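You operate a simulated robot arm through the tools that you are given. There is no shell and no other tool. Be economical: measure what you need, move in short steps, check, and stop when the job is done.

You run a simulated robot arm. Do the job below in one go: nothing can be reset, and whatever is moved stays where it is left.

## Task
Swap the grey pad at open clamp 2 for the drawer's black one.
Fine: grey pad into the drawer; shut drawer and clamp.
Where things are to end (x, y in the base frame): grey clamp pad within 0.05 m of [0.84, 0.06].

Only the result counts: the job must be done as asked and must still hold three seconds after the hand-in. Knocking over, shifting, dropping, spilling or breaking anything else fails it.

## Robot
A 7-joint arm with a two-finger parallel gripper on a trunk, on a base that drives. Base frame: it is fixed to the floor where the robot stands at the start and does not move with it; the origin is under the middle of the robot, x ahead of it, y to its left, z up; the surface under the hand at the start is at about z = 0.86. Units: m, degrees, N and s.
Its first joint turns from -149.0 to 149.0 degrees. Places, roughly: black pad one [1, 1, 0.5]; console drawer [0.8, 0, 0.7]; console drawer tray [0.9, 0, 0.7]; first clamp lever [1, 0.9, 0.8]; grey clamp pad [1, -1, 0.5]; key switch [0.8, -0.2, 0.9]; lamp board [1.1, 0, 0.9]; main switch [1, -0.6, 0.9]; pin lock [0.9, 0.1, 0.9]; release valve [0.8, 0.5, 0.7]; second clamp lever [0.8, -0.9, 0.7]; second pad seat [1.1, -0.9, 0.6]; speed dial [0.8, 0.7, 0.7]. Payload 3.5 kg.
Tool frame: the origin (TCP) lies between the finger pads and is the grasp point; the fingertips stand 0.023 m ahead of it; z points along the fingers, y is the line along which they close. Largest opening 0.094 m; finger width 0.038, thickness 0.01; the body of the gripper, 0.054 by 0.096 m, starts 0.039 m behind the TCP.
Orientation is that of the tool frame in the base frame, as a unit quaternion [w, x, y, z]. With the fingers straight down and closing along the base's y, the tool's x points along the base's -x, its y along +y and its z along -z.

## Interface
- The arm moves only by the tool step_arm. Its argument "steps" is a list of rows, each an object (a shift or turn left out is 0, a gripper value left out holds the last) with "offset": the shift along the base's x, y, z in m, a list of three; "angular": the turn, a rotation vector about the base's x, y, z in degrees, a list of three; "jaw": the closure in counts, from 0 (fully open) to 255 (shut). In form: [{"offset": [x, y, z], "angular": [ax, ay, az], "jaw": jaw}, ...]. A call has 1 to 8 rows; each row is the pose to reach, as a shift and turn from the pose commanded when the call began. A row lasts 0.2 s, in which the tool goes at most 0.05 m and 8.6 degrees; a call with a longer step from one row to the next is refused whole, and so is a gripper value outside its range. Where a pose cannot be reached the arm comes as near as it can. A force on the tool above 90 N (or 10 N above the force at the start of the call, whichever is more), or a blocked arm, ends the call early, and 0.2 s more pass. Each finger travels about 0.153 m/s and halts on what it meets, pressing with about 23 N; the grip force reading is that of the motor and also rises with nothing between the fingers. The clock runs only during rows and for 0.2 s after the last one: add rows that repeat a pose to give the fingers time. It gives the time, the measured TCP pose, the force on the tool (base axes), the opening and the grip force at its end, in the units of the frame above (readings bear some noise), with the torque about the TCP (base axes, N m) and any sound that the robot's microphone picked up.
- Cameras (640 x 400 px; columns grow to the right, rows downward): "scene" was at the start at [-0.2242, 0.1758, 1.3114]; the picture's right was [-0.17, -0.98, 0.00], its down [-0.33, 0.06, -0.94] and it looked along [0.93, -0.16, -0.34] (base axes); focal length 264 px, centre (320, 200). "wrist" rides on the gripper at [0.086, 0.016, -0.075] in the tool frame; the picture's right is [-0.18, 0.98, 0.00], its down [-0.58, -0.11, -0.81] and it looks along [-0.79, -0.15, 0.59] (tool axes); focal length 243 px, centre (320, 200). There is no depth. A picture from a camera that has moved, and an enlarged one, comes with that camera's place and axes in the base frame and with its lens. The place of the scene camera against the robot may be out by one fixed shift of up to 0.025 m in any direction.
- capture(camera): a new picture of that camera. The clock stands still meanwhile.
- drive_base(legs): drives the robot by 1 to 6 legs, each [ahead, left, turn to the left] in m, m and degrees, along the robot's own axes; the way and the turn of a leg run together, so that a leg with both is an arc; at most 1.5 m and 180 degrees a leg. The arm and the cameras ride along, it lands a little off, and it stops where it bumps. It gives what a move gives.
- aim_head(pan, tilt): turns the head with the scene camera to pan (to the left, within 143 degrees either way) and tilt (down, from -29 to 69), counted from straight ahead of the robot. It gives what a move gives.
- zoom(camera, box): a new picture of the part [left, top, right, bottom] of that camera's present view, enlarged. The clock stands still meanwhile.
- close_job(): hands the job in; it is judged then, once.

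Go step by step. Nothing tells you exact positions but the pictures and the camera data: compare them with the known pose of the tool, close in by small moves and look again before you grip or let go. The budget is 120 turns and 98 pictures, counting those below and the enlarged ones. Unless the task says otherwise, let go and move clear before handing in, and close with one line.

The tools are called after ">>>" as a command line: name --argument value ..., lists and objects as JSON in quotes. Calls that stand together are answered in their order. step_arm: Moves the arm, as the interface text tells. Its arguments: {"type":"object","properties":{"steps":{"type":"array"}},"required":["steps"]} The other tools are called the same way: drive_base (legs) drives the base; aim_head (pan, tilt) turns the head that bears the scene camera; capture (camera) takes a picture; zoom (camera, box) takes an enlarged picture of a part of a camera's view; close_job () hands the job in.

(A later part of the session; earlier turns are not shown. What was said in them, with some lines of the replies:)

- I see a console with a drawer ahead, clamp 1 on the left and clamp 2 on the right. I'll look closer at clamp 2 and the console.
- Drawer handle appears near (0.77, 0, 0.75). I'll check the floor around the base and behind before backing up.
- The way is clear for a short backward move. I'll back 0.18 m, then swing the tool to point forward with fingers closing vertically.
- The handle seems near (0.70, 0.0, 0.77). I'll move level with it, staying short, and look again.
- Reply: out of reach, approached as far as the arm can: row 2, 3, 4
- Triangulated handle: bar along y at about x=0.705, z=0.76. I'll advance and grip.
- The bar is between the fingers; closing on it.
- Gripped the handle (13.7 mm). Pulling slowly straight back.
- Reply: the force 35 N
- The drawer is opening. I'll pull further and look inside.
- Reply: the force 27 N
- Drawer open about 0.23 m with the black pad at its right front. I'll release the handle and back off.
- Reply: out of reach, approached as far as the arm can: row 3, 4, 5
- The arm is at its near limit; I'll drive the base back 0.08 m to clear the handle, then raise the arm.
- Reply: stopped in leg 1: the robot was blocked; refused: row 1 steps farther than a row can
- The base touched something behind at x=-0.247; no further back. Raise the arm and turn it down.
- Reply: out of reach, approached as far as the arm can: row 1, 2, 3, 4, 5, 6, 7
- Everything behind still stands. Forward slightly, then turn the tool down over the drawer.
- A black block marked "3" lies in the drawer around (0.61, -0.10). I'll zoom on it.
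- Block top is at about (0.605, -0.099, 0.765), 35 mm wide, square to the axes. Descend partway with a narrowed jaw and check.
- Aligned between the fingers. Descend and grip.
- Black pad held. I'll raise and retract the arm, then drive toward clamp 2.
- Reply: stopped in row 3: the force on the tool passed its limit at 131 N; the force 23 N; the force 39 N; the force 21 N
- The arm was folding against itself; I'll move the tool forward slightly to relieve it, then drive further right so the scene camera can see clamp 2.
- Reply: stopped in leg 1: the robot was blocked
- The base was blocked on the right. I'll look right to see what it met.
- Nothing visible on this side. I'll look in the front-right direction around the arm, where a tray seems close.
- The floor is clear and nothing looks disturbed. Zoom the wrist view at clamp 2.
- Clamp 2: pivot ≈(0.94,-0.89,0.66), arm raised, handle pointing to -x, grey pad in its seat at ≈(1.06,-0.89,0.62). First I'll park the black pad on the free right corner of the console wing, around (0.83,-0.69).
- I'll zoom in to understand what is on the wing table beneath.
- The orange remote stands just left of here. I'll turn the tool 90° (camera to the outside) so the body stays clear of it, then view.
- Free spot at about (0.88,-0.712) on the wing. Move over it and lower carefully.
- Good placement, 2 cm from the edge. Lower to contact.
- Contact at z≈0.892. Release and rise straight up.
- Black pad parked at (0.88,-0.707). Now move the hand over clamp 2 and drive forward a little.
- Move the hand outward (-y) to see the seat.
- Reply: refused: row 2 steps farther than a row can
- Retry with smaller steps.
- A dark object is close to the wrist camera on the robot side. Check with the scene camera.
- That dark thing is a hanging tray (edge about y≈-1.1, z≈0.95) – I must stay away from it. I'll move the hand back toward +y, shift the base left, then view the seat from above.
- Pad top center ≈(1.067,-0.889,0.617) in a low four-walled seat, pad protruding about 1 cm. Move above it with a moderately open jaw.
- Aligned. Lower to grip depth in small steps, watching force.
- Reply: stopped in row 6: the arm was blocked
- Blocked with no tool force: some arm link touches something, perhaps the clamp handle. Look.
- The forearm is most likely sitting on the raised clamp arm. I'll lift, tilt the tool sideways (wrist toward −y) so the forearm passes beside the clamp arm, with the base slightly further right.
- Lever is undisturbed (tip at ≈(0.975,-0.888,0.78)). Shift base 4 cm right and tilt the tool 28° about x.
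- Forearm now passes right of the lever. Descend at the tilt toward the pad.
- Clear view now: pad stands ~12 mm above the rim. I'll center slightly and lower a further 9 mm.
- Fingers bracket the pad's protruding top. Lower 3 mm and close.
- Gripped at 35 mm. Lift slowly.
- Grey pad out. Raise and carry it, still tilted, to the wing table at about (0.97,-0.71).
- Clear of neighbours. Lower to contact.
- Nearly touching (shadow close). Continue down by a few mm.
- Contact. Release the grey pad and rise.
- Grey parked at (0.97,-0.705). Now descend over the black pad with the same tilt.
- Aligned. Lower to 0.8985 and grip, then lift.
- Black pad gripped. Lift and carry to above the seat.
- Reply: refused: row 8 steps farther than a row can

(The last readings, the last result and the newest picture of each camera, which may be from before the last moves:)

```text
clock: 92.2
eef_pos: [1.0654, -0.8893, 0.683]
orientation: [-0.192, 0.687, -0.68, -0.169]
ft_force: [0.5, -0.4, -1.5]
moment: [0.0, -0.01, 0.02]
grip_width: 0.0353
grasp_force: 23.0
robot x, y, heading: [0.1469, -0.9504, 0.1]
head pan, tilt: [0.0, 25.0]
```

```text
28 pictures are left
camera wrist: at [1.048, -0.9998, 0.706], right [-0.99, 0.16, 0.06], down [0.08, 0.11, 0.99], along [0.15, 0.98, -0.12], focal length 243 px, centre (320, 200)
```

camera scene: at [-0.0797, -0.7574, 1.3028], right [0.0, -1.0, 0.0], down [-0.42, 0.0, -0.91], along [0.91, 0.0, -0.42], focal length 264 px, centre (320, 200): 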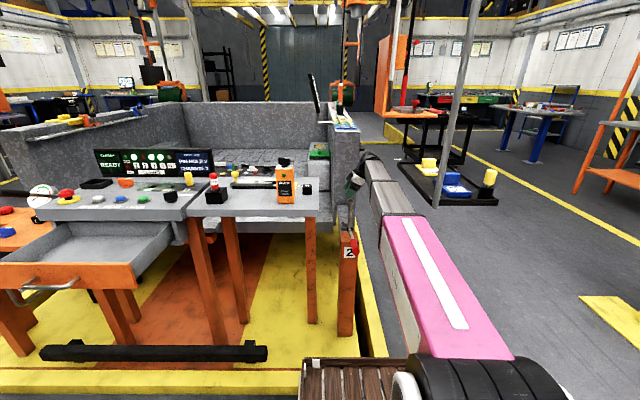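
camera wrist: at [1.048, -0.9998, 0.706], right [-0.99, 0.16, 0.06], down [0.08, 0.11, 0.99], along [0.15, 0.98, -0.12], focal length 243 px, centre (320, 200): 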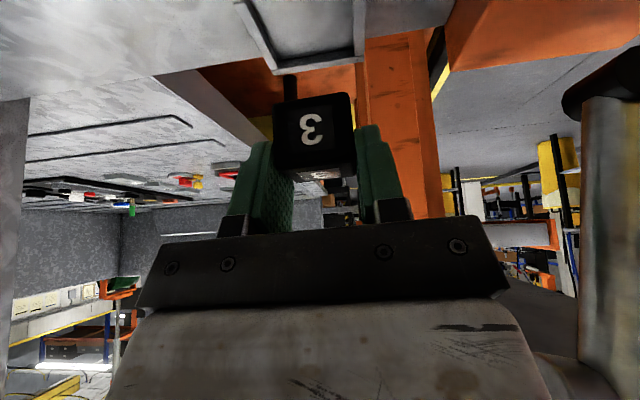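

Over the seat. Lower further and check.

>>> step_arm --steps '[{"offset": [0, -0.001, -0.015]}, {"offset": [0, -0.001, -0.027]}, {"offset": [0, -0.001, -0.033]}, {"offset": [0, -0.001, -0.033]}]'

>>> zoom --camera "wrist" --box '[180, 0, 480, 200]'

```text
clock: 93.2
eef_pos: [1.0654, -0.8916, 0.6494]
orientation: [-0.192, 0.687, -0.68, -0.169]
ft_force: [-0.6, -0.4, 0.7]
moment: [0.02, 0.03, -0.04]
grip_width: 0.0354
grasp_force: 23.2
robot x, y, heading: [0.1484, -0.95, 0.3]
head pan, tilt: [0.0, 25.0]
```

```text
2.00 times, centred on (330, 100) of wrist
camera zoom: at [1.0479, -1.0018, 0.6724], right [-0.99, 0.16, 0.06], down [0.07, 0.11, 0.99], along [0.15, 0.98, -0.12], focal length 485 px, centre (300, 400)
```

zoom: 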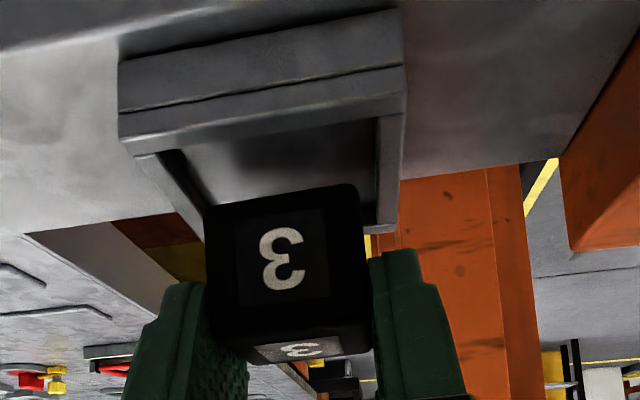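

Pad bottom is just above the rim. Lower to finger/rim limit.

>>> step_arm --steps '[{"offset": [0.0005, 0.001, -0.005]}, {"offset": [0.0005, 0.001, -0.01]}, {"offset": [0.0005, 0.001, -0.013]}, {"offset": [0.0005, 0.001, -0.013]}]'

>>> zoom --camera "wrist" --box '[180, 0, 480, 200]'

```text
clock: 94.2
eef_pos: [1.0667, -0.8909, 0.6377]
orientation: [-0.193, 0.687, -0.68, -0.169]
ft_force: [2.3, 0.2, 19.4]
moment: [0.02, 0.27, 0.02]
grip_width: 0.0352
grasp_force: 23.6
robot x, y, heading: [0.1436, -0.9435, 0.1]
head pan, tilt: [0.0, 25.0]
```

```text
2.00 times, centred on (330, 100) of wrist
camera zoom: at [1.0488, -1.0012, 0.6597], right [-0.99, 0.16, 0.06], down [0.07, 0.11, 0.99], along [0.15, 0.98, -0.12], focal length 485 px, centre (300, 400)
```

zoom: 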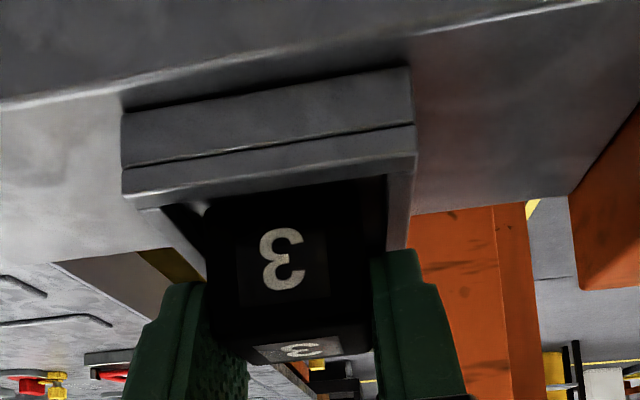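

Contact, pad inside the frame. Release.

>>> step_arm --steps '[{"jaw": 110, "offset": [0, 0, 0.001]}, {"jaw": 110, "offset": [0, 0, 0.001]}, {"offset": [0, 0, 0.012], "jaw": 110}, {"offset": [0, 0, 0.03], "jaw": 110}, {"offset": [0, 0, 0.03], "jaw": 110}]'

>>> capture --camera "wrist"

```text
clock: 95.4
eef_pos: [1.0663, -0.8905, 0.6672]
orientation: [-0.192, 0.686, -0.681, -0.169]
ft_force: [0.0, -0.3, -0.2]
moment: [0.02, -0.01, -0.01]
grip_width: 0.0532
grasp_force: 0.0
robot x, y, heading: [0.145, -0.9487, 0.4]
head pan, tilt: [0.0, 25.0]
```

```text
25 pictures are left
camera wrist: at [1.0497, -1.0011, 0.6894], right [-0.99, 0.16, 0.06], down [0.08, 0.11, 0.99], along [0.15, 0.98, -0.12], focal length 243 px, centre (320, 200)
```

wrist: 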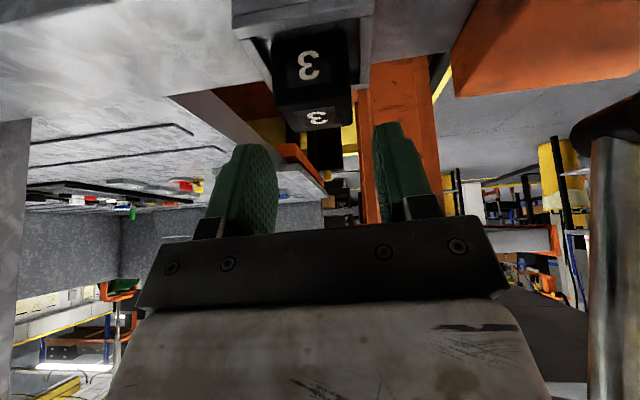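

Black pad sits flat in seat 2. Now back out: raise, untilt, and back the base to work the lever from the front.

>>> step_arm --steps '[{"offset": [0, 0, 0.045]}, {"offset": [0, 0, 0.09]}, {"offset": [0, 0, 0.135]}, {"offset": [0, 0, 0.18]}, {"offset": [0, 0, 0.225]}, {"offset": [0, 0, 0.27]}, {"offset": [0, 0, 0.3], "jaw": 255}]'

>>> step_arm --steps '[{"angular": [-7, 0, 0]}, {"angular": [-14, 0, 0]}, {"angular": [-21, 0, 0]}, {"angular": [-28, 0, 0]}, {"angular": [-28, 0, 0]}]'

>>> drive_base --legs '[[-0.165, 0.03, 0]]'

>>> step_arm --steps '[{"angular": [0, -8.5, 0]}, {"angular": [0, -17, 0]}, {"angular": [0, -25.5, 0]}, {"angular": [0, -34, 0]}, {"angular": [0, -42.5, 0]}, {"angular": [0, -51, 0]}]'

```text
clock: 97.0
eef_pos: [1.0669, -0.8907, 0.9669]
orientation: [-0.192, 0.687, -0.68, -0.169]
ft_force: [0.3, 0.5, -0.1]
moment: [-0.02, -0.03, 0.0]
grip_width: 0.0002
grasp_force: 22.8
robot x, y, heading: [0.1421, -0.9448, 0.3]
head pan, tilt: [0.0, 25.0]
```

```text
clock: 98.2
eef_pos: [1.0668, -0.8907, 0.9665]
orientation: [-0.02, 0.713, -0.701, 0.0]
ft_force: [-0.9, -0.2, 0.9]
moment: [0.01, 0.01, -0.03]
grip_width: 0.0001
grasp_force: 23.3
robot x, y, heading: [0.1466, -0.95, 0.3]
head pan, tilt: [0.0, 25.0]
```

```text
clock: 99.6
eef_pos: [0.9009, -0.8612, 0.9661]
orientation: [-0.02, 0.713, -0.7, 0.001]
ft_force: [-0.1, 0.1, 0.0]
moment: [-0.03, -0.01, 0.0]
grip_width: 0.0
grasp_force: 22.7
robot x, y, heading: [-0.0256, -0.9213, 0.3]
head pan, tilt: [0.0, 25.0]
```

```text
clock: 101.0
eef_pos: [0.9001, -0.8621, 0.9686]
orientation: [-0.321, 0.643, -0.624, 0.308]
ft_force: [-0.6, -0.1, 0.4]
moment: [0.0, -0.02, 0.02]
grip_width: 0.0
grasp_force: 23.6
robot x, y, heading: [-0.0219, -0.9175, 0.3]
head pan, tilt: [0.0, 25.0]
```

>>> step_arm --steps '[{"offset": [-0.03, -0.005, 0], "angular": [0, -8.5, 0]}, {"offset": [-0.07, -0.01, 0], "angular": [0, -17, 0]}, {"offset": [-0.11, -0.015, 0], "angular": [0, -25.5, 0]}, {"offset": [-0.15, -0.02, 0], "angular": [0, -34, 0]}, {"offset": [-0.19, -0.028, 0], "angular": [0, -39, 0]}, {"offset": [-0.235, -0.028, 0], "angular": [0, -39, 0]}]'

>>> step_arm --steps '[{"offset": [0, 0, -0.045]}, {"offset": [0, 0, -0.09]}, {"offset": [0, 0, -0.135]}, {"offset": [0, 0, -0.18]}, {"offset": [0, 0, -0.22]}, {"offset": [0, 0, -0.22]}]'

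>>> capture --camera "wrist"

>>> zoom --camera "scene" --box '[240, 140, 480, 340]'

```text
clock: 102.4
eef_pos: [0.6649, -0.89, 0.9653]
orientation: [0.512, -0.503, 0.479, -0.505]
ft_force: [0.2, 0.8, -0.1]
moment: [-0.03, -0.01, -0.02]
grip_width: 0.0
grasp_force: 22.6
robot x, y, heading: [-0.0247, -0.9192, 0.5]
head pan, tilt: [0.0, 25.0]
```

```text
clock: 103.8
eef_pos: [0.6651, -0.8677, 0.7511]
orientation: [-0.503, 0.499, -0.489, 0.509]
ft_force: [0.2, 0.1, 0.2]
moment: [-0.03, -0.02, -0.01]
grip_width: 0.0
grasp_force: 23.0
out of reach, approached as far as the arm can: row 1, 3, 4, 5, 6
robot x, y, heading: [-0.0206, -0.9184, 0.3]
head pan, tilt: [0.0, 25.0]
```

```text
24 pictures are left
camera wrist: at [0.5906, -0.9531, 0.7364], right [0.02, 0.17, -0.99], down [-0.81, 0.58, 0.08], along [0.59, 0.8, 0.15], focal length 243 px, centre (320, 200)
```

wrist: 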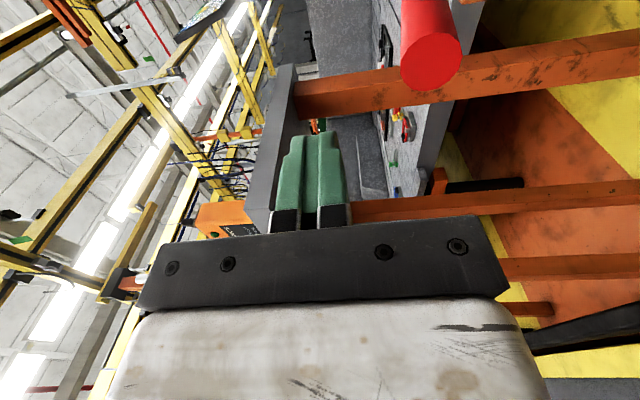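

```text
2.00 times, centred on (360, 240) of scene
camera zoom: at [-0.2453, -0.7285, 1.3028], right [0.0, -1.0, 0.0], down [-0.42, 0.0, -0.91], along [0.91, 0.0, -0.42], focal length 529 px, centre (240, 120)
```

zoom: 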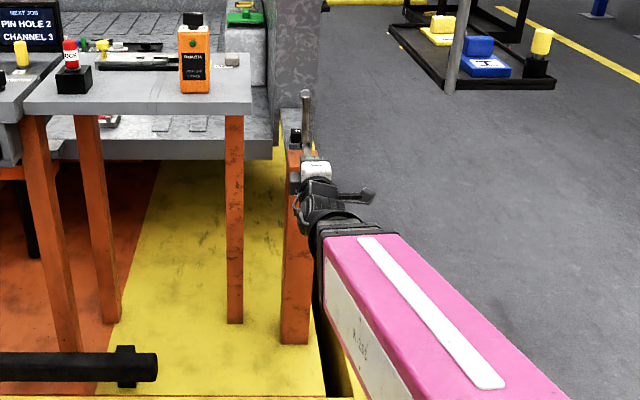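

The arm can't reach lower that close; the handle end is at ≈(0.716,-0.888,0.695). I'll back the base 0.13 m and then lower.

>>> drive_base --legs '[[-0.13, 0, 0]]'

>>> step_arm --steps '[{"offset": [0.03, 0, 0]}, {"offset": [0.06, 0, 0]}, {"offset": [0.07, 0, -0.04]}, {"offset": [0.07, 0, -0.08]}, {"offset": [0.07, 0, -0.08]}]'

```text
clock: 105.1
eef_pos: [0.5353, -0.8696, 0.7529]
orientation: [-0.501, 0.498, -0.49, 0.511]
ft_force: [0.9, -0.9, -0.5]
moment: [0.01, 0.01, 0.03]
grip_width: 0.0001
grasp_force: 22.9
robot x, y, heading: [-0.1474, -0.9208, 0.1]
head pan, tilt: [0.0, 25.0]
```

```text
clock: 106.3
eef_pos: [0.6044, -0.8627, 0.6747]
orientation: [-0.497, 0.496, -0.494, 0.513]
ft_force: [0.5, -0.2, -0.4]
moment: [-0.03, -0.01, 0.0]
grip_width: 0.0001
grasp_force: 22.6
out of reach, approached as far as the arm can: row 4, 5
robot x, y, heading: [-0.1516, -0.9211, 0.3]
head pan, tilt: [0.0, 25.0]
```

>>> step_arm --steps '[{"offset": [0.03, -0.01, 0]}, {"offset": [0.05, -0.022, -0.01]}, {"offset": [0.055, -0.025, -0.025]}, {"offset": [0.055, -0.025, -0.025]}]'

>>> capture --camera "wrist"

```text
clock: 107.3
eef_pos: [0.6615, -0.8693, 0.6561]
orientation: [-0.493, 0.494, -0.498, 0.515]
ft_force: [0.2, -1.0, -0.1]
moment: [-0.01, -0.03, -0.02]
grip_width: 0.0002
grasp_force: 22.8
out of reach, approached as far as the arm can: row 1, 2, 3, 4
robot x, y, heading: [-0.1521, -0.9221, 0.3]
head pan, tilt: [0.0, 25.0]
```

```text
22 pictures are left
camera wrist: at [0.5846, -0.9514, 0.6396], right [0.02, 0.17, -0.99], down [-0.79, 0.6, 0.09], along [0.61, 0.78, 0.14], focal length 243 px, centre (320, 200)
```

wrist: 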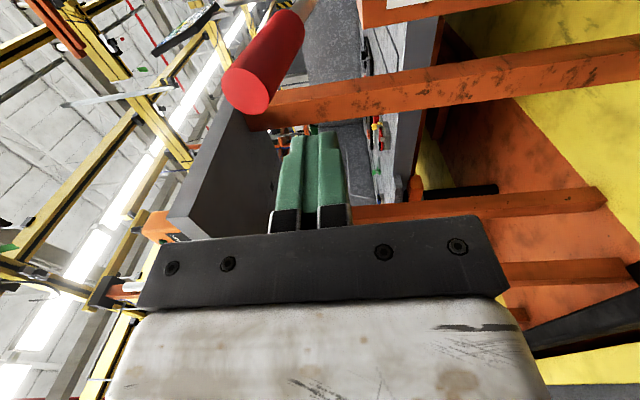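

Handle end confirmed at (0.716,-0.890,0.693). I'll move the base back 5 cm and right 2 cm, extend the arm and lower further to slip beneath.

>>> drive_base --legs '[[-0.05, -0.02, 0]]'

>>> step_arm --steps '[{"offset": [0.03, 0, 0]}, {"offset": [0.05, 0, -0.015]}, {"offset": [0.05, 0, -0.03]}, {"offset": [0.05, 0, -0.03]}]'

```text
clock: 108.2
eef_pos: [0.6106, -0.8878, 0.6561]
orientation: [-0.493, 0.494, -0.499, 0.514]
ft_force: [0.3, 0.1, 0.2]
moment: [0.04, -0.01, -0.04]
grip_width: 0.0001
grasp_force: 22.9
robot x, y, heading: [-0.1993, -0.9382, 0.1]
head pan, tilt: [0.0, 25.0]
```

```text
clock: 109.2
eef_pos: [0.6594, -0.8862, 0.6248]
orientation: [-0.492, 0.493, -0.501, 0.514]
ft_force: [0.5, 0.3, -0.1]
moment: [0.01, 0.02, 0.04]
grip_width: 0.0002
grasp_force: 23.5
robot x, y, heading: [-0.197, -0.9384, 0.2]
head pan, tilt: [0.0, 25.0]
```

Now slide beneath the grip and begin lifting along the arc.

>>> step_arm --steps '[{"offset": [0.045, -0.003, 0]}, {"offset": [0.09, -0.003, 0]}, {"offset": [0.09, -0.003, 0.02]}, {"offset": [0.091, -0.003, 0.035]}, {"offset": [0.095, -0.003, 0.055]}, {"offset": [0.1, -0.003, 0.075]}, {"offset": [0.105, -0.003, 0.091]}]'

>>> capture --camera "wrist"

```text
clock: 110.8
eef_pos: [0.7649, -0.8914, 0.7177]
orientation: [-0.493, 0.495, -0.498, 0.514]
ft_force: [-1.8, 4.4, -4.0]
moment: [-0.01, 0.04, 0.12]
grip_width: 0.0
grasp_force: 22.8
robot x, y, heading: [-0.2007, -0.9395, 0.3]
head pan, tilt: [0.0, 25.0]
```

```text
21 pictures are left
camera wrist: at [0.688, -0.9739, 0.7015], right [0.02, 0.17, -0.99], down [-0.79, 0.6, 0.09], along [0.61, 0.78, 0.14], focal length 243 px, centre (320, 200)
```

wrist: 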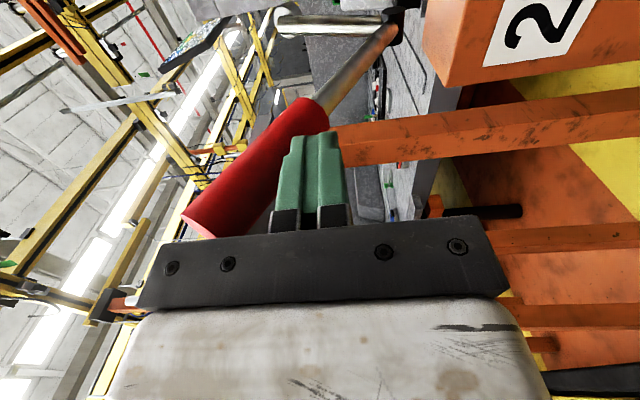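

The handle is rising. Continue the arc.

>>> step_arm --steps '[{"offset": [0.008, 0, 0.014]}, {"offset": [0.019, 0, 0.031]}, {"offset": [0.034, 0, 0.048]}, {"offset": [0.052, 0, 0.064]}, {"offset": [0.07, 0, 0.075]}, {"offset": [0.07, 0, 0.075]}]'

>>> capture --camera "wrist"

```text
clock: 112.2
eef_pos: [0.8358, -0.8916, 0.7918]
orientation: [-0.493, 0.494, -0.499, 0.514]
ft_force: [-0.7, 0.6, -1.0]
moment: [0.03, -0.02, 0.03]
grip_width: 0.0
grasp_force: 22.7
robot x, y, heading: [-0.1991, -0.9393, -0.0]
head pan, tilt: [0.0, 25.0]
```

```text
20 pictures are left
camera wrist: at [0.7583, -0.9742, 0.776], right [0.02, 0.17, -0.99], down [-0.79, 0.6, 0.09], along [0.61, 0.78, 0.14], focal length 243 px, centre (320, 200)
```

wrist: 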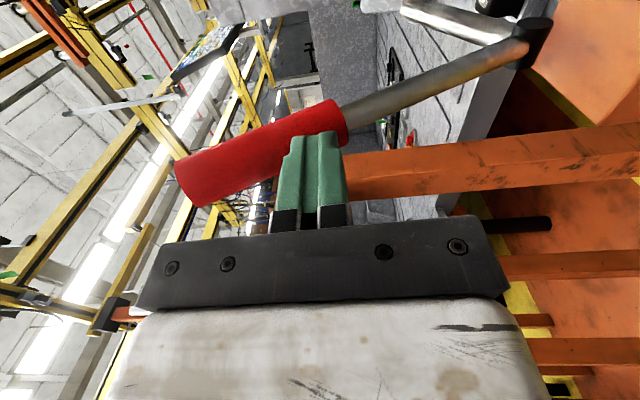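

Handle at roughly 65°. Keep pushing forward.

>>> step_arm --steps '[{"offset": [0.015, 0, 0.01]}, {"offset": [0.03, 0, 0.016]}, {"offset": [0.045, 0, 0.02]}, {"offset": [0.055, 0, 0.021]}, {"offset": [0.055, 0, 0.021]}]'

>>> zoom --camera "scene" --box '[240, 100, 480, 300]'

>>> capture --camera "wrist"

```text
clock: 113.5
eef_pos: [0.8911, -0.8903, 0.8111]
orientation: [-0.493, 0.494, -0.498, 0.515]
ft_force: [-0.7, -0.4, 0.2]
moment: [0.0, 0.02, -0.01]
grip_width: 0.0001
grasp_force: 23.2
robot x, y, heading: [-0.2026, -0.9353, 0.1]
head pan, tilt: [0.0, 25.0]
```

```text
2.00 times, centred on (360, 200) of scene
camera zoom: at [-0.4252, -0.7487, 1.3028], right [0.0, -1.0, 0.0], down [-0.42, 0.0, -0.91], along [0.91, 0.0, -0.42], focal length 529 px, centre (240, 200)
```

zoom: 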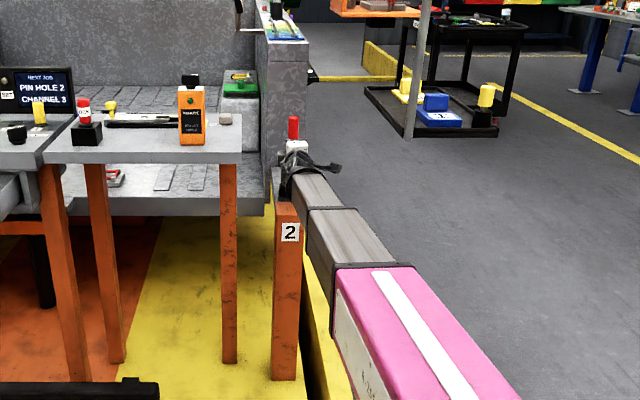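

```text
18 pictures are left
camera wrist: at [0.814, -0.9735, 0.7962], right [0.02, 0.17, -0.99], down [-0.79, 0.6, 0.09], along [0.61, 0.78, 0.14], focal length 243 px, centre (320, 200)
```

wrist: 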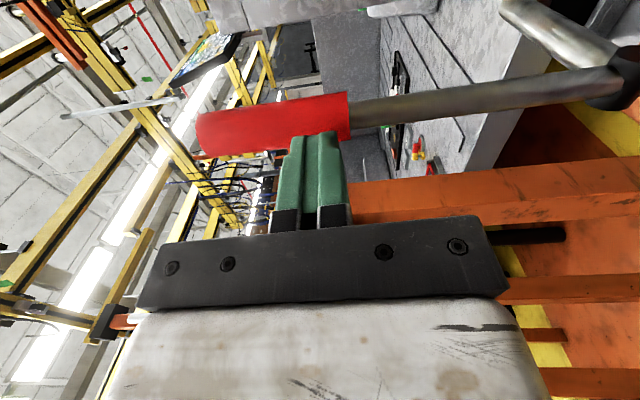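

Handle ≈80° up. Push further until the clamp bears on the pad.

>>> step_arm --steps '[{"offset": [0.01, 0, 0.001]}, {"offset": [0.02, 0, 0.002]}, {"offset": [0.03, 0, 0.002]}, {"offset": [0.03, 0, 0.002]}]'

>>> capture --camera "wrist"

```text
clock: 114.2
eef_pos: [0.9058, -0.8897, 0.813]
orientation: [-0.492, 0.495, -0.5, 0.513]
ft_force: [-10.4, 0.3, 8.2]
moment: [0.01, -0.13, 0.03]
grip_width: 0.0
grasp_force: 23.0
robot x, y, heading: [-0.1992, -0.9375, 0.2]
head pan, tilt: [0.0, 25.0]
stopped in row 3: the force on the tool passed its limit at 108 N (the readings are from after the stop); the commanded pose is now the measured one
```

```text
17 pictures are left
camera wrist: at [0.8281, -0.9735, 0.798], right [0.02, 0.17, -0.99], down [-0.79, 0.6, 0.09], along [0.61, 0.78, 0.14], focal length 243 px, centre (320, 200)
```

wrist: 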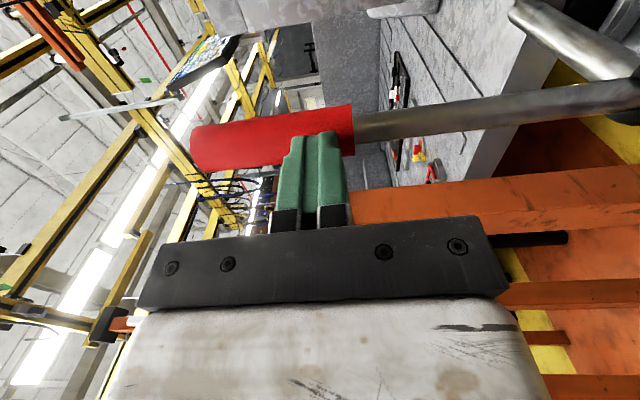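

Firm stop reached. Back off and check the clamp and the lamp board.

>>> step_arm --steps '[{"offset": [-0.04, 0, 0]}, {"offset": [-0.08, 0, 0]}, {"offset": [-0.12, 0, 0]}, {"offset": [-0.16, 0, 0]}, {"offset": [-0.16, 0, 0.04]}, {"offset": [-0.16, 0, 0.08]}, {"offset": [-0.16, 0, 0.12]}]'

>>> aim_head --pan 10 --tilt 20

>>> zoom --camera "scene" --box '[200, 130, 500, 300]'

```text
clock: 115.8
eef_pos: [0.7446, -0.8904, 0.9315]
orientation: [-0.493, 0.496, -0.499, 0.512]
ft_force: [-0.6, -0.3, -0.3]
moment: [0.03, 0.04, -0.01]
grip_width: 0.0001
grasp_force: 23.5
robot x, y, heading: [-0.2049, -0.9419, 0.1]
head pan, tilt: [0.0, 25.0]
```

```text
clock: 116.5
eef_pos: [0.7451, -0.8895, 0.9317]
orientation: [-0.493, 0.495, -0.5, 0.512]
ft_force: [0.3, -0.6, -0.3]
moment: [0.02, -0.01, 0.04]
grip_width: 0.0
grasp_force: 23.8
robot x, y, heading: [-0.1993, -0.9407, 0.2]
head pan, tilt: [10.0, 20.0]
```

```text
2.13 times, centred on (350, 215) of scene
camera zoom: at [-0.4271, -0.7326, 1.3109], right [0.18, -0.98, 0.0], down [-0.34, -0.06, -0.94], along [0.92, 0.17, -0.34], focal length 564 px, centre (256, 168)
```

zoom: 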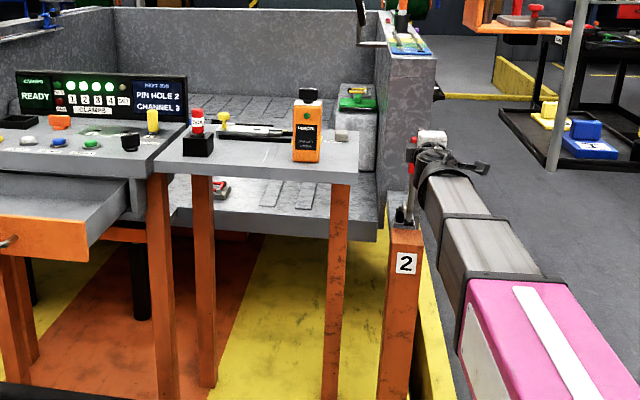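

All four clamp lamps are green, so clamp 2 is shut. Now turn the tool down again to fetch the grey pad.

>>> step_arm --steps '[{"offset": [0, 0, 0.03], "angular": [0, 8.5, 0]}, {"offset": [0, 0, 0.06], "angular": [0, 17, 0]}, {"offset": [0, 0, 0.09], "angular": [0, 25.5, 0]}, {"offset": [0, 0, 0.1], "angular": [0, 34, 0]}, {"offset": [0, 0, 0.1], "angular": [0, 42.5, 0]}, {"offset": [0, 0, 0.1], "angular": [0, 51, 0]}]'

>>> step_arm --steps '[{"angular": [0, 8.5, 0]}, {"angular": [0, 17, 0]}, {"angular": [0, 25.5, 0]}, {"angular": [0, 34, 0]}, {"angular": [0, 38, 0], "jaw": 60}, {"angular": [0, 38, 0], "jaw": 60}]'

>>> drive_base --legs '[[0.24, 0.03, 0]]'

```text
clock: 117.9
eef_pos: [0.7468, -0.8903, 1.0302]
orientation: [-0.229, 0.669, -0.663, 0.249]
ft_force: [-0.1, 0.0, -0.6]
moment: [0.0, -0.04, 0.0]
grip_width: 0.0
grasp_force: 22.8
out of reach, approached as far as the arm can: row 1
robot x, y, heading: [-0.2027, -0.9376, 0.2]
head pan, tilt: [10.0, 20.0]
```

```text
clock: 119.3
eef_pos: [0.7469, -0.8908, 1.0327]
orientation: [0.0, 0.712, -0.702, 0.017]
ft_force: [0.2, 0.0, -0.4]
moment: [0.02, 0.01, -0.01]
grip_width: 0.0714
grasp_force: 0.2
robot x, y, heading: [-0.2011, -0.9358, 0.1]
head pan, tilt: [10.0, 20.0]
```

```text
clock: 121.1
eef_pos: [0.9844, -0.8576, 1.0317]
orientation: [-0.002, 0.714, -0.7, 0.018]
ft_force: [-0.3, -0.1, 0.1]
moment: [0.01, -0.03, 0.02]
grip_width: 0.0718
grasp_force: 0.1
robot x, y, heading: [0.0352, -0.9094, 0.6]
head pan, tilt: [10.0, 20.0]
```

>>> step_arm --steps '[{"offset": [0, 0.045, 0]}, {"offset": [-0.005, 0.09, 0]}, {"offset": [-0.01, 0.13, 0]}, {"offset": [-0.014, 0.15, -0.03]}, {"offset": [-0.014, 0.15, -0.06]}, {"offset": [-0.014, 0.15, -0.06]}]'

>>> capture --camera "wrist"

```text
clock: 122.5
eef_pos: [0.9697, -0.7044, 0.9724]
orientation: [-0.001, 0.714, -0.7, 0.018]
ft_force: [-0.2, 0.6, -0.6]
moment: [0.0, -0.03, 0.01]
grip_width: 0.0718
grasp_force: 0.1
robot x, y, heading: [0.0362, -0.9063, 0.3]
head pan, tilt: [10.0, 20.0]
```

```text
15 pictures are left
camera wrist: at [0.9527, -0.7891, 1.0492], right [-0.99, 0.17, -0.03], down [0.08, 0.6, 0.79], along [0.15, 0.78, -0.61], focal length 243 px, centre (320, 200)
```

wrist: 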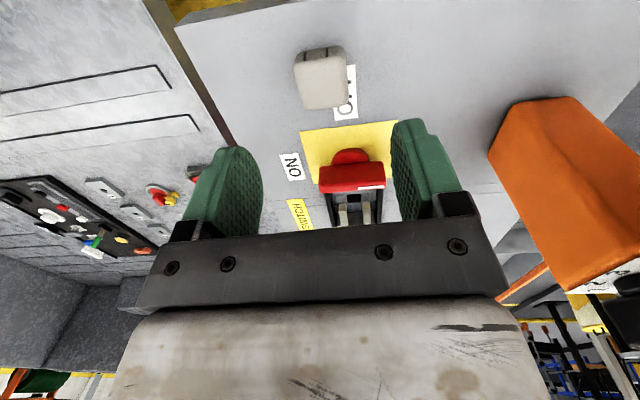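

Grey pad located at ≈(0.968,-0.710). Descend and grip.

>>> step_arm --steps '[{"offset": [-0.001, -0.005, -0.04]}, {"offset": [-0.001, -0.005, -0.065]}, {"offset": [-0.001, -0.005, -0.079]}, {"offset": [-0.001, -0.005, -0.079], "jaw": 255}, {"offset": [-0.001, -0.005, -0.079], "jaw": 255}, {"offset": [-0.001, -0.005, -0.079], "jaw": 255}]'

>>> step_arm --steps '[{"offset": [0, 0, 0.03]}, {"offset": [0, 0, 0.07]}, {"offset": [-0.02, 0, 0.11]}, {"offset": [-0.05, -0.01, 0.14]}, {"offset": [-0.09, -0.02, 0.16]}, {"offset": [-0.13, -0.03, 0.16]}]'

>>> capture --camera "wrist"

```text
clock: 123.9
eef_pos: [0.9694, -0.7123, 0.8941]
orientation: [-0.001, 0.713, -0.701, 0.018]
ft_force: [0.2, -0.8, 0.1]
moment: [0.02, 0.03, 0.0]
grip_width: 0.035
grasp_force: 22.5
robot x, y, heading: [0.0361, -0.9081, 0.3]
head pan, tilt: [10.0, 20.0]
```

```text
clock: 125.3
eef_pos: [0.8413, -0.7442, 1.0533]
orientation: [0.0, 0.713, -0.7, 0.018]
ft_force: [0.1, 0.2, -1.1]
moment: [0.03, 0.0, -0.01]
grip_width: 0.0351
grasp_force: 22.9
robot x, y, heading: [0.0368, -0.909, 0.8]
head pan, tilt: [10.0, 20.0]
```

```text
14 pictures are left
camera wrist: at [0.8247, -0.8271, 1.1308], right [-0.99, 0.17, -0.03], down [0.08, 0.6, 0.79], along [0.15, 0.78, -0.61], focal length 243 px, centre (320, 200)
```

wrist: 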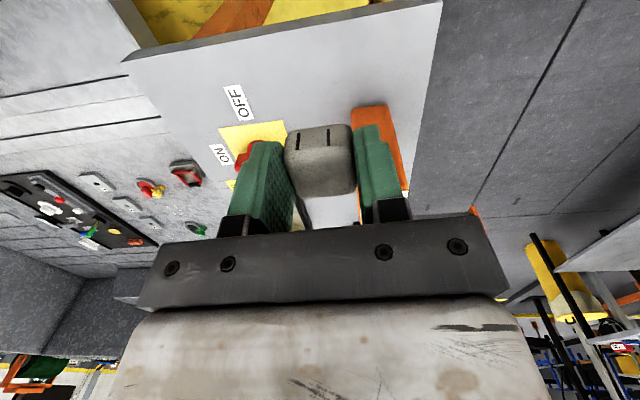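

Grey pad in hand. Drive back and left to the open drawer.

>>> drive_base --legs '[[-0.2, 0, 0], [0, 0.86, 0]]'

>>> capture --camera "wrist"

```text
clock: 131.1
eef_pos: [0.6281, 0.137, 1.0545]
orientation: [-0.001, 0.721, -0.693, 0.017]
ft_force: [0.5, 0.4, 0.2]
moment: [0.0, -0.05, 0.03]
grip_width: 0.0349
grasp_force: 22.8
robot x, y, heading: [-0.1754, -0.0391, 1.1]
head pan, tilt: [10.0, 20.0]
```

```text
13 pictures are left
camera wrist: at [0.6126, 0.0543, 1.1308], right [-0.99, 0.15, -0.03], down [0.06, 0.6, 0.79], along [0.13, 0.78, -0.61], focal length 243 px, centre (320, 200)
```

wrist: 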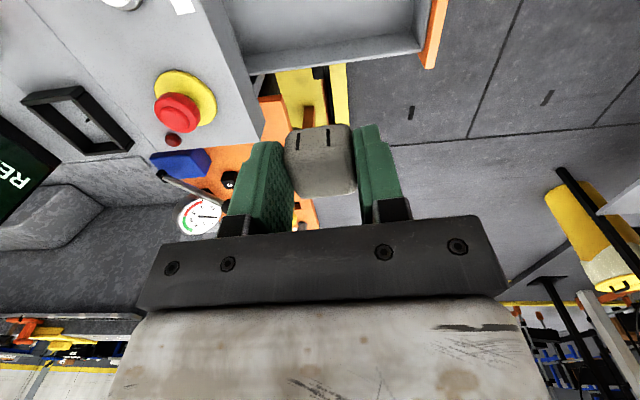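

Drawer unchanged. Move over (0.613, 0.06) and lower into it.

>>> step_arm --steps '[{"offset": [-0.007, -0.04, 0]}, {"offset": [-0.015, -0.077, -0.02]}, {"offset": [-0.015, -0.077, -0.065]}, {"offset": [-0.015, -0.077, -0.11]}, {"offset": [-0.015, -0.077, -0.155]}, {"offset": [-0.015, -0.077, -0.2]}, {"offset": [-0.015, -0.077, -0.24]}, {"offset": [-0.015, -0.077, -0.272]}]'

>>> step_arm --steps '[{"offset": [0, 0, -0.005]}, {"offset": [0, 0, -0.01]}, {"offset": [0, 0, -0.016]}]'

```text
clock: 132.9
eef_pos: [0.6122, 0.0644, 0.7824]
orientation: [0.0, 0.72, -0.694, 0.018]
ft_force: [-0.5, 0.3, 0.8]
moment: [0.04, 0.0, 0.01]
grip_width: 0.035
grasp_force: 23.0
robot x, y, heading: [-0.1729, -0.0406, 1.6]
head pan, tilt: [10.0, 20.0]
```

```text
clock: 133.7
eef_pos: [0.6125, 0.0613, 0.7658]
orientation: [-0.001, 0.721, -0.693, 0.018]
ft_force: [0.1, -0.1, -0.7]
moment: [0.02, 0.01, -0.02]
grip_width: 0.0351
grasp_force: 22.8
robot x, y, heading: [-0.1766, -0.0416, 1.7]
head pan, tilt: [10.0, 20.0]
```

>>> step_arm --steps '[{"offset": [0, 0, -0.002]}, {"offset": [0, 0, -0.004]}]'

>>> zoom --camera "wrist" --box '[200, 0, 480, 175]'

```text
clock: 134.3
eef_pos: [0.6127, 0.0617, 0.7626]
orientation: [-0.002, 0.721, -0.693, 0.018]
ft_force: [-0.4, 2.0, 18.7]
moment: [0.15, 0.39, -0.04]
grip_width: 0.0351
grasp_force: 23.1
robot x, y, heading: [-0.1746, -0.0405, 1.5]
head pan, tilt: [10.0, 20.0]
```

```text
2.29 times, centred on (340, 88) of wrist
camera zoom: at [0.5968, -0.0219, 0.8395], right [-0.99, 0.15, -0.03], down [0.06, 0.6, 0.79], along [0.14, 0.78, -0.61], focal length 555 px, centre (274, 457)
```

zoom: 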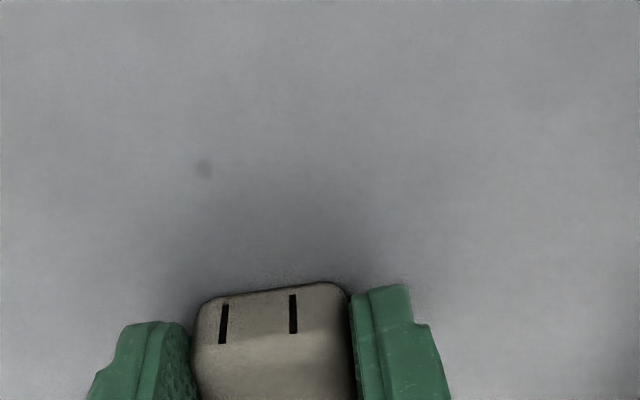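

Pad on the drawer floor. Release, rise, and turn the tool horizontal to push the drawer shut.

>>> step_arm --steps '[{"jaw": 100, "offset": [0, 0, 0.001]}, {"jaw": 100, "offset": [0, 0, 0.001]}, {"offset": [0, 0, 0.04], "jaw": 100}, {"offset": [0, 0, 0.085]}, {"offset": [0, 0, 0.13]}, {"offset": [0, 0, 0.175]}, {"offset": [0, -0.02, 0.22]}, {"offset": [0, -0.04, 0.25]}]'

>>> zoom --camera "wrist" --box '[160, 0, 560, 220]'

>>> step_arm --steps '[{"offset": [-0.02, -0.01, 0], "angular": [0, -8.5, 0]}, {"offset": [-0.04, -0.02, 0], "angular": [0, -17, 0]}, {"offset": [-0.06, -0.02, 0], "angular": [0, -25.5, 0]}, {"offset": [-0.08, -0.02, 0], "angular": [0, -34, 0]}, {"offset": [-0.1, -0.02, 0], "angular": [0, -42.5, 0]}, {"offset": [-0.12, -0.02, 0], "angular": [0, -51, 0]}]'

>>> step_arm --steps '[{"angular": [0, -8.5, 0]}, {"angular": [0, -17, 0]}, {"angular": [0, -25.5, 0]}, {"angular": [0, -34, 0]}, {"angular": [0, -39, 0]}, {"angular": [0, -39, 0]}]'

```text
clock: 136.1
eef_pos: [0.6122, 0.0232, 1.0123]
orientation: [-0.001, 0.72, -0.693, 0.018]
ft_force: [0.3, 0.6, 0.9]
moment: [0.0, -0.02, 0.01]
grip_width: 0.0572
grasp_force: 0.0
robot x, y, heading: [-0.1754, -0.0418, 1.5]
head pan, tilt: [10.0, 20.0]
```

```text
1.60 times, centred on (360, 110) of wrist
camera zoom: at [0.5968, -0.0611, 1.0892], right [-0.99, 0.15, -0.03], down [0.07, 0.6, 0.79], along [0.13, 0.78, -0.61], focal length 388 px, centre (256, 344)
```

zoom: 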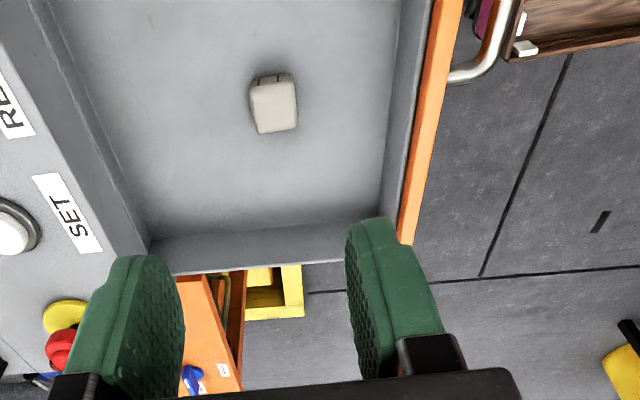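

```text
clock: 137.5
eef_pos: [0.4926, 0.0012, 1.012]
orientation: [-0.301, 0.642, -0.625, 0.326]
ft_force: [0.1, -0.1, 0.0]
moment: [0.0, 0.0, 0.0]
grip_width: 0.0573
grasp_force: 0.1
robot x, y, heading: [-0.1759, -0.0422, 1.7]
head pan, tilt: [10.0, 20.0]
```

```text
clock: 138.9
eef_pos: [0.494, 0.0004, 1.0128]
orientation: [-0.491, 0.497, -0.489, 0.522]
ft_force: [0.5, 0.0, 0.0]
moment: [0.03, 0.02, 0.01]
grip_width: 0.0571
grasp_force: 0.0
robot x, y, heading: [-0.1769, -0.0408, 1.6]
head pan, tilt: [10.0, 20.0]
```

Grey pad lies at (0.612,0.06) in the drawer. Back the base slightly, lower in front of the handle.

>>> drive_base --legs '[[-0.055, 0, 0]]'

>>> step_arm --steps '[{"offset": [-0.015, 0, -0.045], "jaw": 120}, {"offset": [-0.02, 0, -0.09]}, {"offset": [-0.02, 0, -0.135]}, {"offset": [-0.02, 0, -0.18]}, {"offset": [-0.02, 0, -0.22]}, {"offset": [-0.02, 0, -0.252]}, {"offset": [-0.02, 0, -0.252]}]'

>>> capture --camera "wrist"

```text
clock: 139.8
eef_pos: [0.4393, -0.0016, 1.0109]
orientation: [-0.49, 0.496, -0.49, 0.523]
ft_force: [0.3, -0.7, -1.0]
moment: [0.01, -0.01, 0.04]
grip_width: 0.0572
grasp_force: 0.0
robot x, y, heading: [-0.2276, -0.0468, 1.3]
head pan, tilt: [10.0, 20.0]
```

```text
clock: 141.4
eef_pos: [0.42, -0.0025, 0.7577]
orientation: [-0.49, 0.497, -0.49, 0.523]
ft_force: [-0.8, 0.0, -0.8]
moment: [-0.01, 0.02, -0.02]
grip_width: 0.0494
grasp_force: 0.0
out of reach, approached as far as the arm can: row 2, 3
robot x, y, heading: [-0.229, -0.044, 1.5]
head pan, tilt: [10.0, 20.0]
```

```text
10 pictures are left
camera wrist: at [0.3429, -0.0861, 0.7436], right [0.03, 0.15, -0.99], down [-0.79, 0.6, 0.06], along [0.61, 0.78, 0.14], focal length 243 px, centre (320, 200)
```

wrist: 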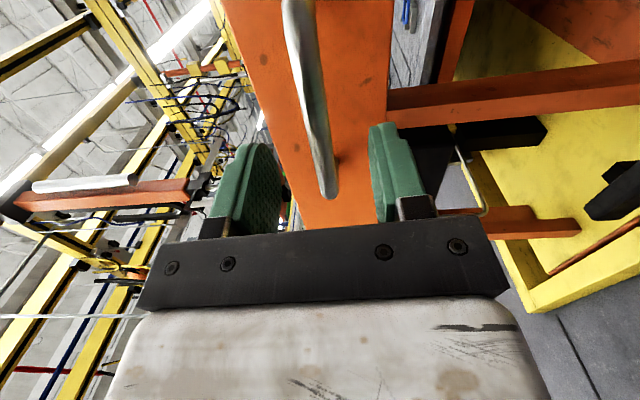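

Bar lies between the fingers. Advance, grip, and push slowly.

>>> step_arm --steps '[{"offset": [0.03, 0, 0]}, {"offset": [0.055, 0, 0.001]}, {"offset": [0.055, 0, 0.001], "jaw": 255}, {"offset": [0.055, 0, 0.001], "jaw": 255}, {"offset": [0.055, 0, 0.001], "jaw": 255}]'

>>> step_arm --steps '[{"offset": [0.01, 0, 0]}, {"offset": [0.025, 0, 0]}, {"offset": [0.045, 0, 0]}, {"offset": [0.065, 0, 0]}, {"offset": [0.085, 0, 0]}, {"offset": [0.105, 0, 0]}, {"offset": [0.12, 0, 0]}, {"offset": [0.13, 0, 0]}]'

```text
clock: 142.6
eef_pos: [0.4763, -0.001, 0.7604]
orientation: [-0.491, 0.495, -0.491, 0.522]
ft_force: [1.4, 3.0, 2.3]
moment: [1.94, 0.05, -0.65]
grip_width: 0.0148
grasp_force: 44.7
robot x, y, heading: [-0.2283, -0.042, 1.2]
head pan, tilt: [10.0, 20.0]
```

```text
clock: 144.4
eef_pos: [0.6042, -0.0014, 0.7605]
orientation: [-0.491, 0.496, -0.489, 0.522]
ft_force: [1.7, 5.9, 19.2]
moment: [1.8, 0.31, -0.32]
grip_width: 0.0152
grasp_force: 44.7
robot x, y, heading: [-0.2319, -0.0465, 1.3]
head pan, tilt: [10.0, 20.0]
```

>>> step_arm --steps '[{"offset": [0.01, 0, 0]}, {"offset": [0.025, 0, 0]}, {"offset": [0.045, 0, 0]}, {"offset": [0.065, 0, 0]}, {"offset": [0.08, 0, 0]}, {"offset": [0.09, 0, 0]}, {"offset": [0.098, 0, 0]}, {"offset": [0.102, 0, 0]}]'

>>> capture --camera "wrist"

```text
clock: 146.2
eef_pos: [0.7073, -0.0018, 0.7611]
orientation: [-0.49, 0.497, -0.491, 0.521]
ft_force: [0.3, 5.4, -7.7]
moment: [1.73, -0.17, 0.17]
grip_width: 0.015
grasp_force: 44.9
robot x, y, heading: [-0.2278, -0.0415, 1.6]
head pan, tilt: [10.0, 20.0]
```

```text
9 pictures are left
camera wrist: at [0.6293, -0.0847, 0.7463], right [0.03, 0.15, -0.99], down [-0.79, 0.6, 0.07], along [0.61, 0.78, 0.13], focal length 243 px, centre (320, 200)
```

wrist: 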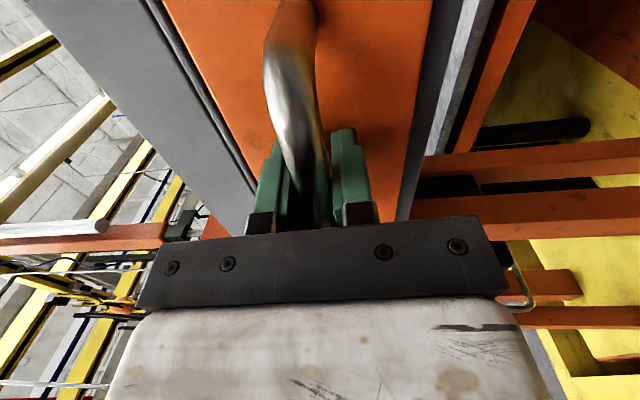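

Handle is back at its original place. A last small push to be sure.

>>> step_arm --steps '[{"offset": [0.004, 0, 0]}, {"offset": [0.008, 0, 0]}, {"offset": [0.008, 0, 0]}]'

```text
clock: 147.0
eef_pos: [0.7069, -0.0014, 0.7602]
orientation: [-0.491, 0.497, -0.493, 0.519]
ft_force: [-5.5, -0.1, 3.5]
moment: [1.48, 0.5, 0.78]
grip_width: 0.0147
grasp_force: 44.7
robot x, y, heading: [-0.2276, -0.0419, 1.3]
head pan, tilt: [10.0, 20.0]
stopped in row 3: the force on the tool passed its limit at 94 N (the readings are from after the stop); the commanded pose is now the measured one
```

Drawer is hard against its stop. Open the fingers and withdraw.

>>> step_arm --steps '[{"jaw": 120}, {"jaw": 120}, {"jaw": 120}, {"offset": [-0.04, 0, 0]}, {"offset": [-0.08, 0, 0]}, {"offset": [-0.12, 0, 0]}, {"offset": [-0.16, 0, 0.02]}, {"offset": [-0.19, 0, 0.05]}]'

>>> aim_head --pan -10 --tilt 25

>>> zoom --camera "scene" --box '[160, 100, 480, 300]'

>>> capture --camera "wrist"

```text
clock: 148.8
eef_pos: [0.5168, -0.0024, 0.8102]
orientation: [-0.489, 0.498, -0.491, 0.521]
ft_force: [-0.2, -0.2, 0.1]
moment: [0.01, 0.0, 0.01]
grip_width: 0.0495
grasp_force: 0.0
robot x, y, heading: [-0.2269, -0.0447, 1.6]
head pan, tilt: [10.0, 20.0]
```

```text
clock: 149.7
eef_pos: [0.516, -0.0016, 0.8105]
orientation: [-0.49, 0.498, -0.491, 0.52]
ft_force: [-0.4, 0.1, -0.4]
moment: [-0.01, 0.0, -0.02]
grip_width: 0.0498
grasp_force: 0.0
robot x, y, heading: [-0.2302, -0.0449, 1.4]
head pan, tilt: [-10.0, 25.0]
```

```text
2.00 times, centred on (320, 200) of scene
camera zoom: at [-0.4601, 0.1257, 1.3028], right [-0.15, -0.99, 0.0], down [-0.42, 0.06, -0.91], along [0.9, -0.13, -0.42], focal length 529 px, centre (320, 200)
```

zoom: 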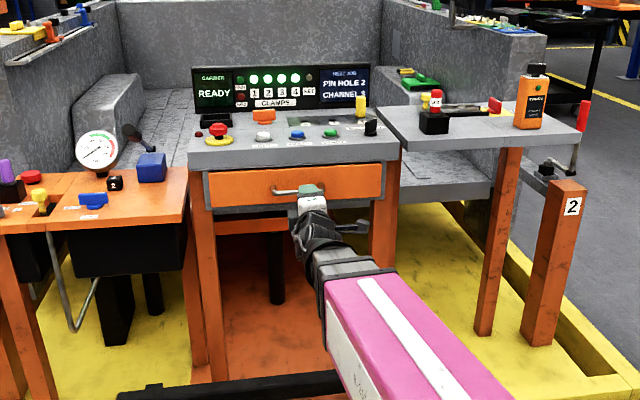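

```text
7 pictures are left
camera wrist: at [0.4399, -0.0846, 0.7954], right [0.02, 0.15, -0.99], down [-0.79, 0.6, 0.07], along [0.61, 0.78, 0.13], focal length 243 px, centre (320, 200)
```

wrist: 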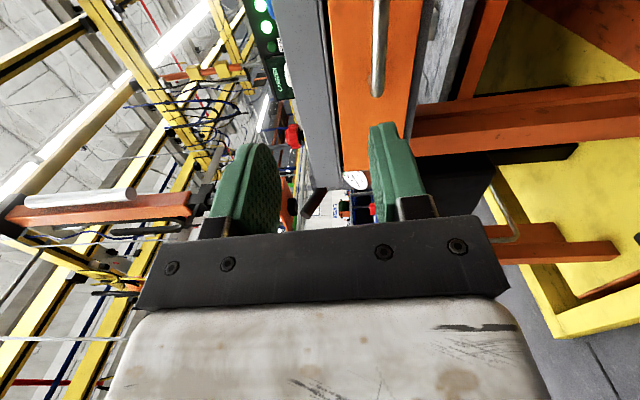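

Drawer is shut and all clamp lamps are lit. A final look at clamp 2.

>>> zoom --camera "scene" --box '[400, 130, 480, 210]'

```text
5.00 times, centred on (440, 170) of scene
camera zoom: at [-0.4601, 0.1257, 1.3028], right [-0.15, -0.99, 0.0], down [-0.42, 0.06, -0.91], along [0.9, -0.13, -0.42], focal length 1323 px, centre (-280, 350)
```

zoom: 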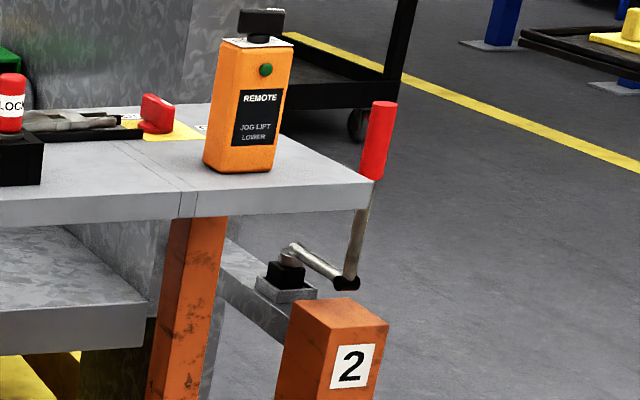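

The clamp arm is down on the black pad in seat 2, the grey pad is in the shut drawer, and the hand is clear. I'm handing the job in.

>>> close_job

```text
The job is handed in.
```

The swap is done. The drawer's black pad is in seat 2 with the clamp shut on it, and all four clamp lamps are green. The grey pad is in the shut drawer at about (0.84, 0.06); I worked that position out from where I set it down and how far the drawer travelled, and did not see it again after shutting.
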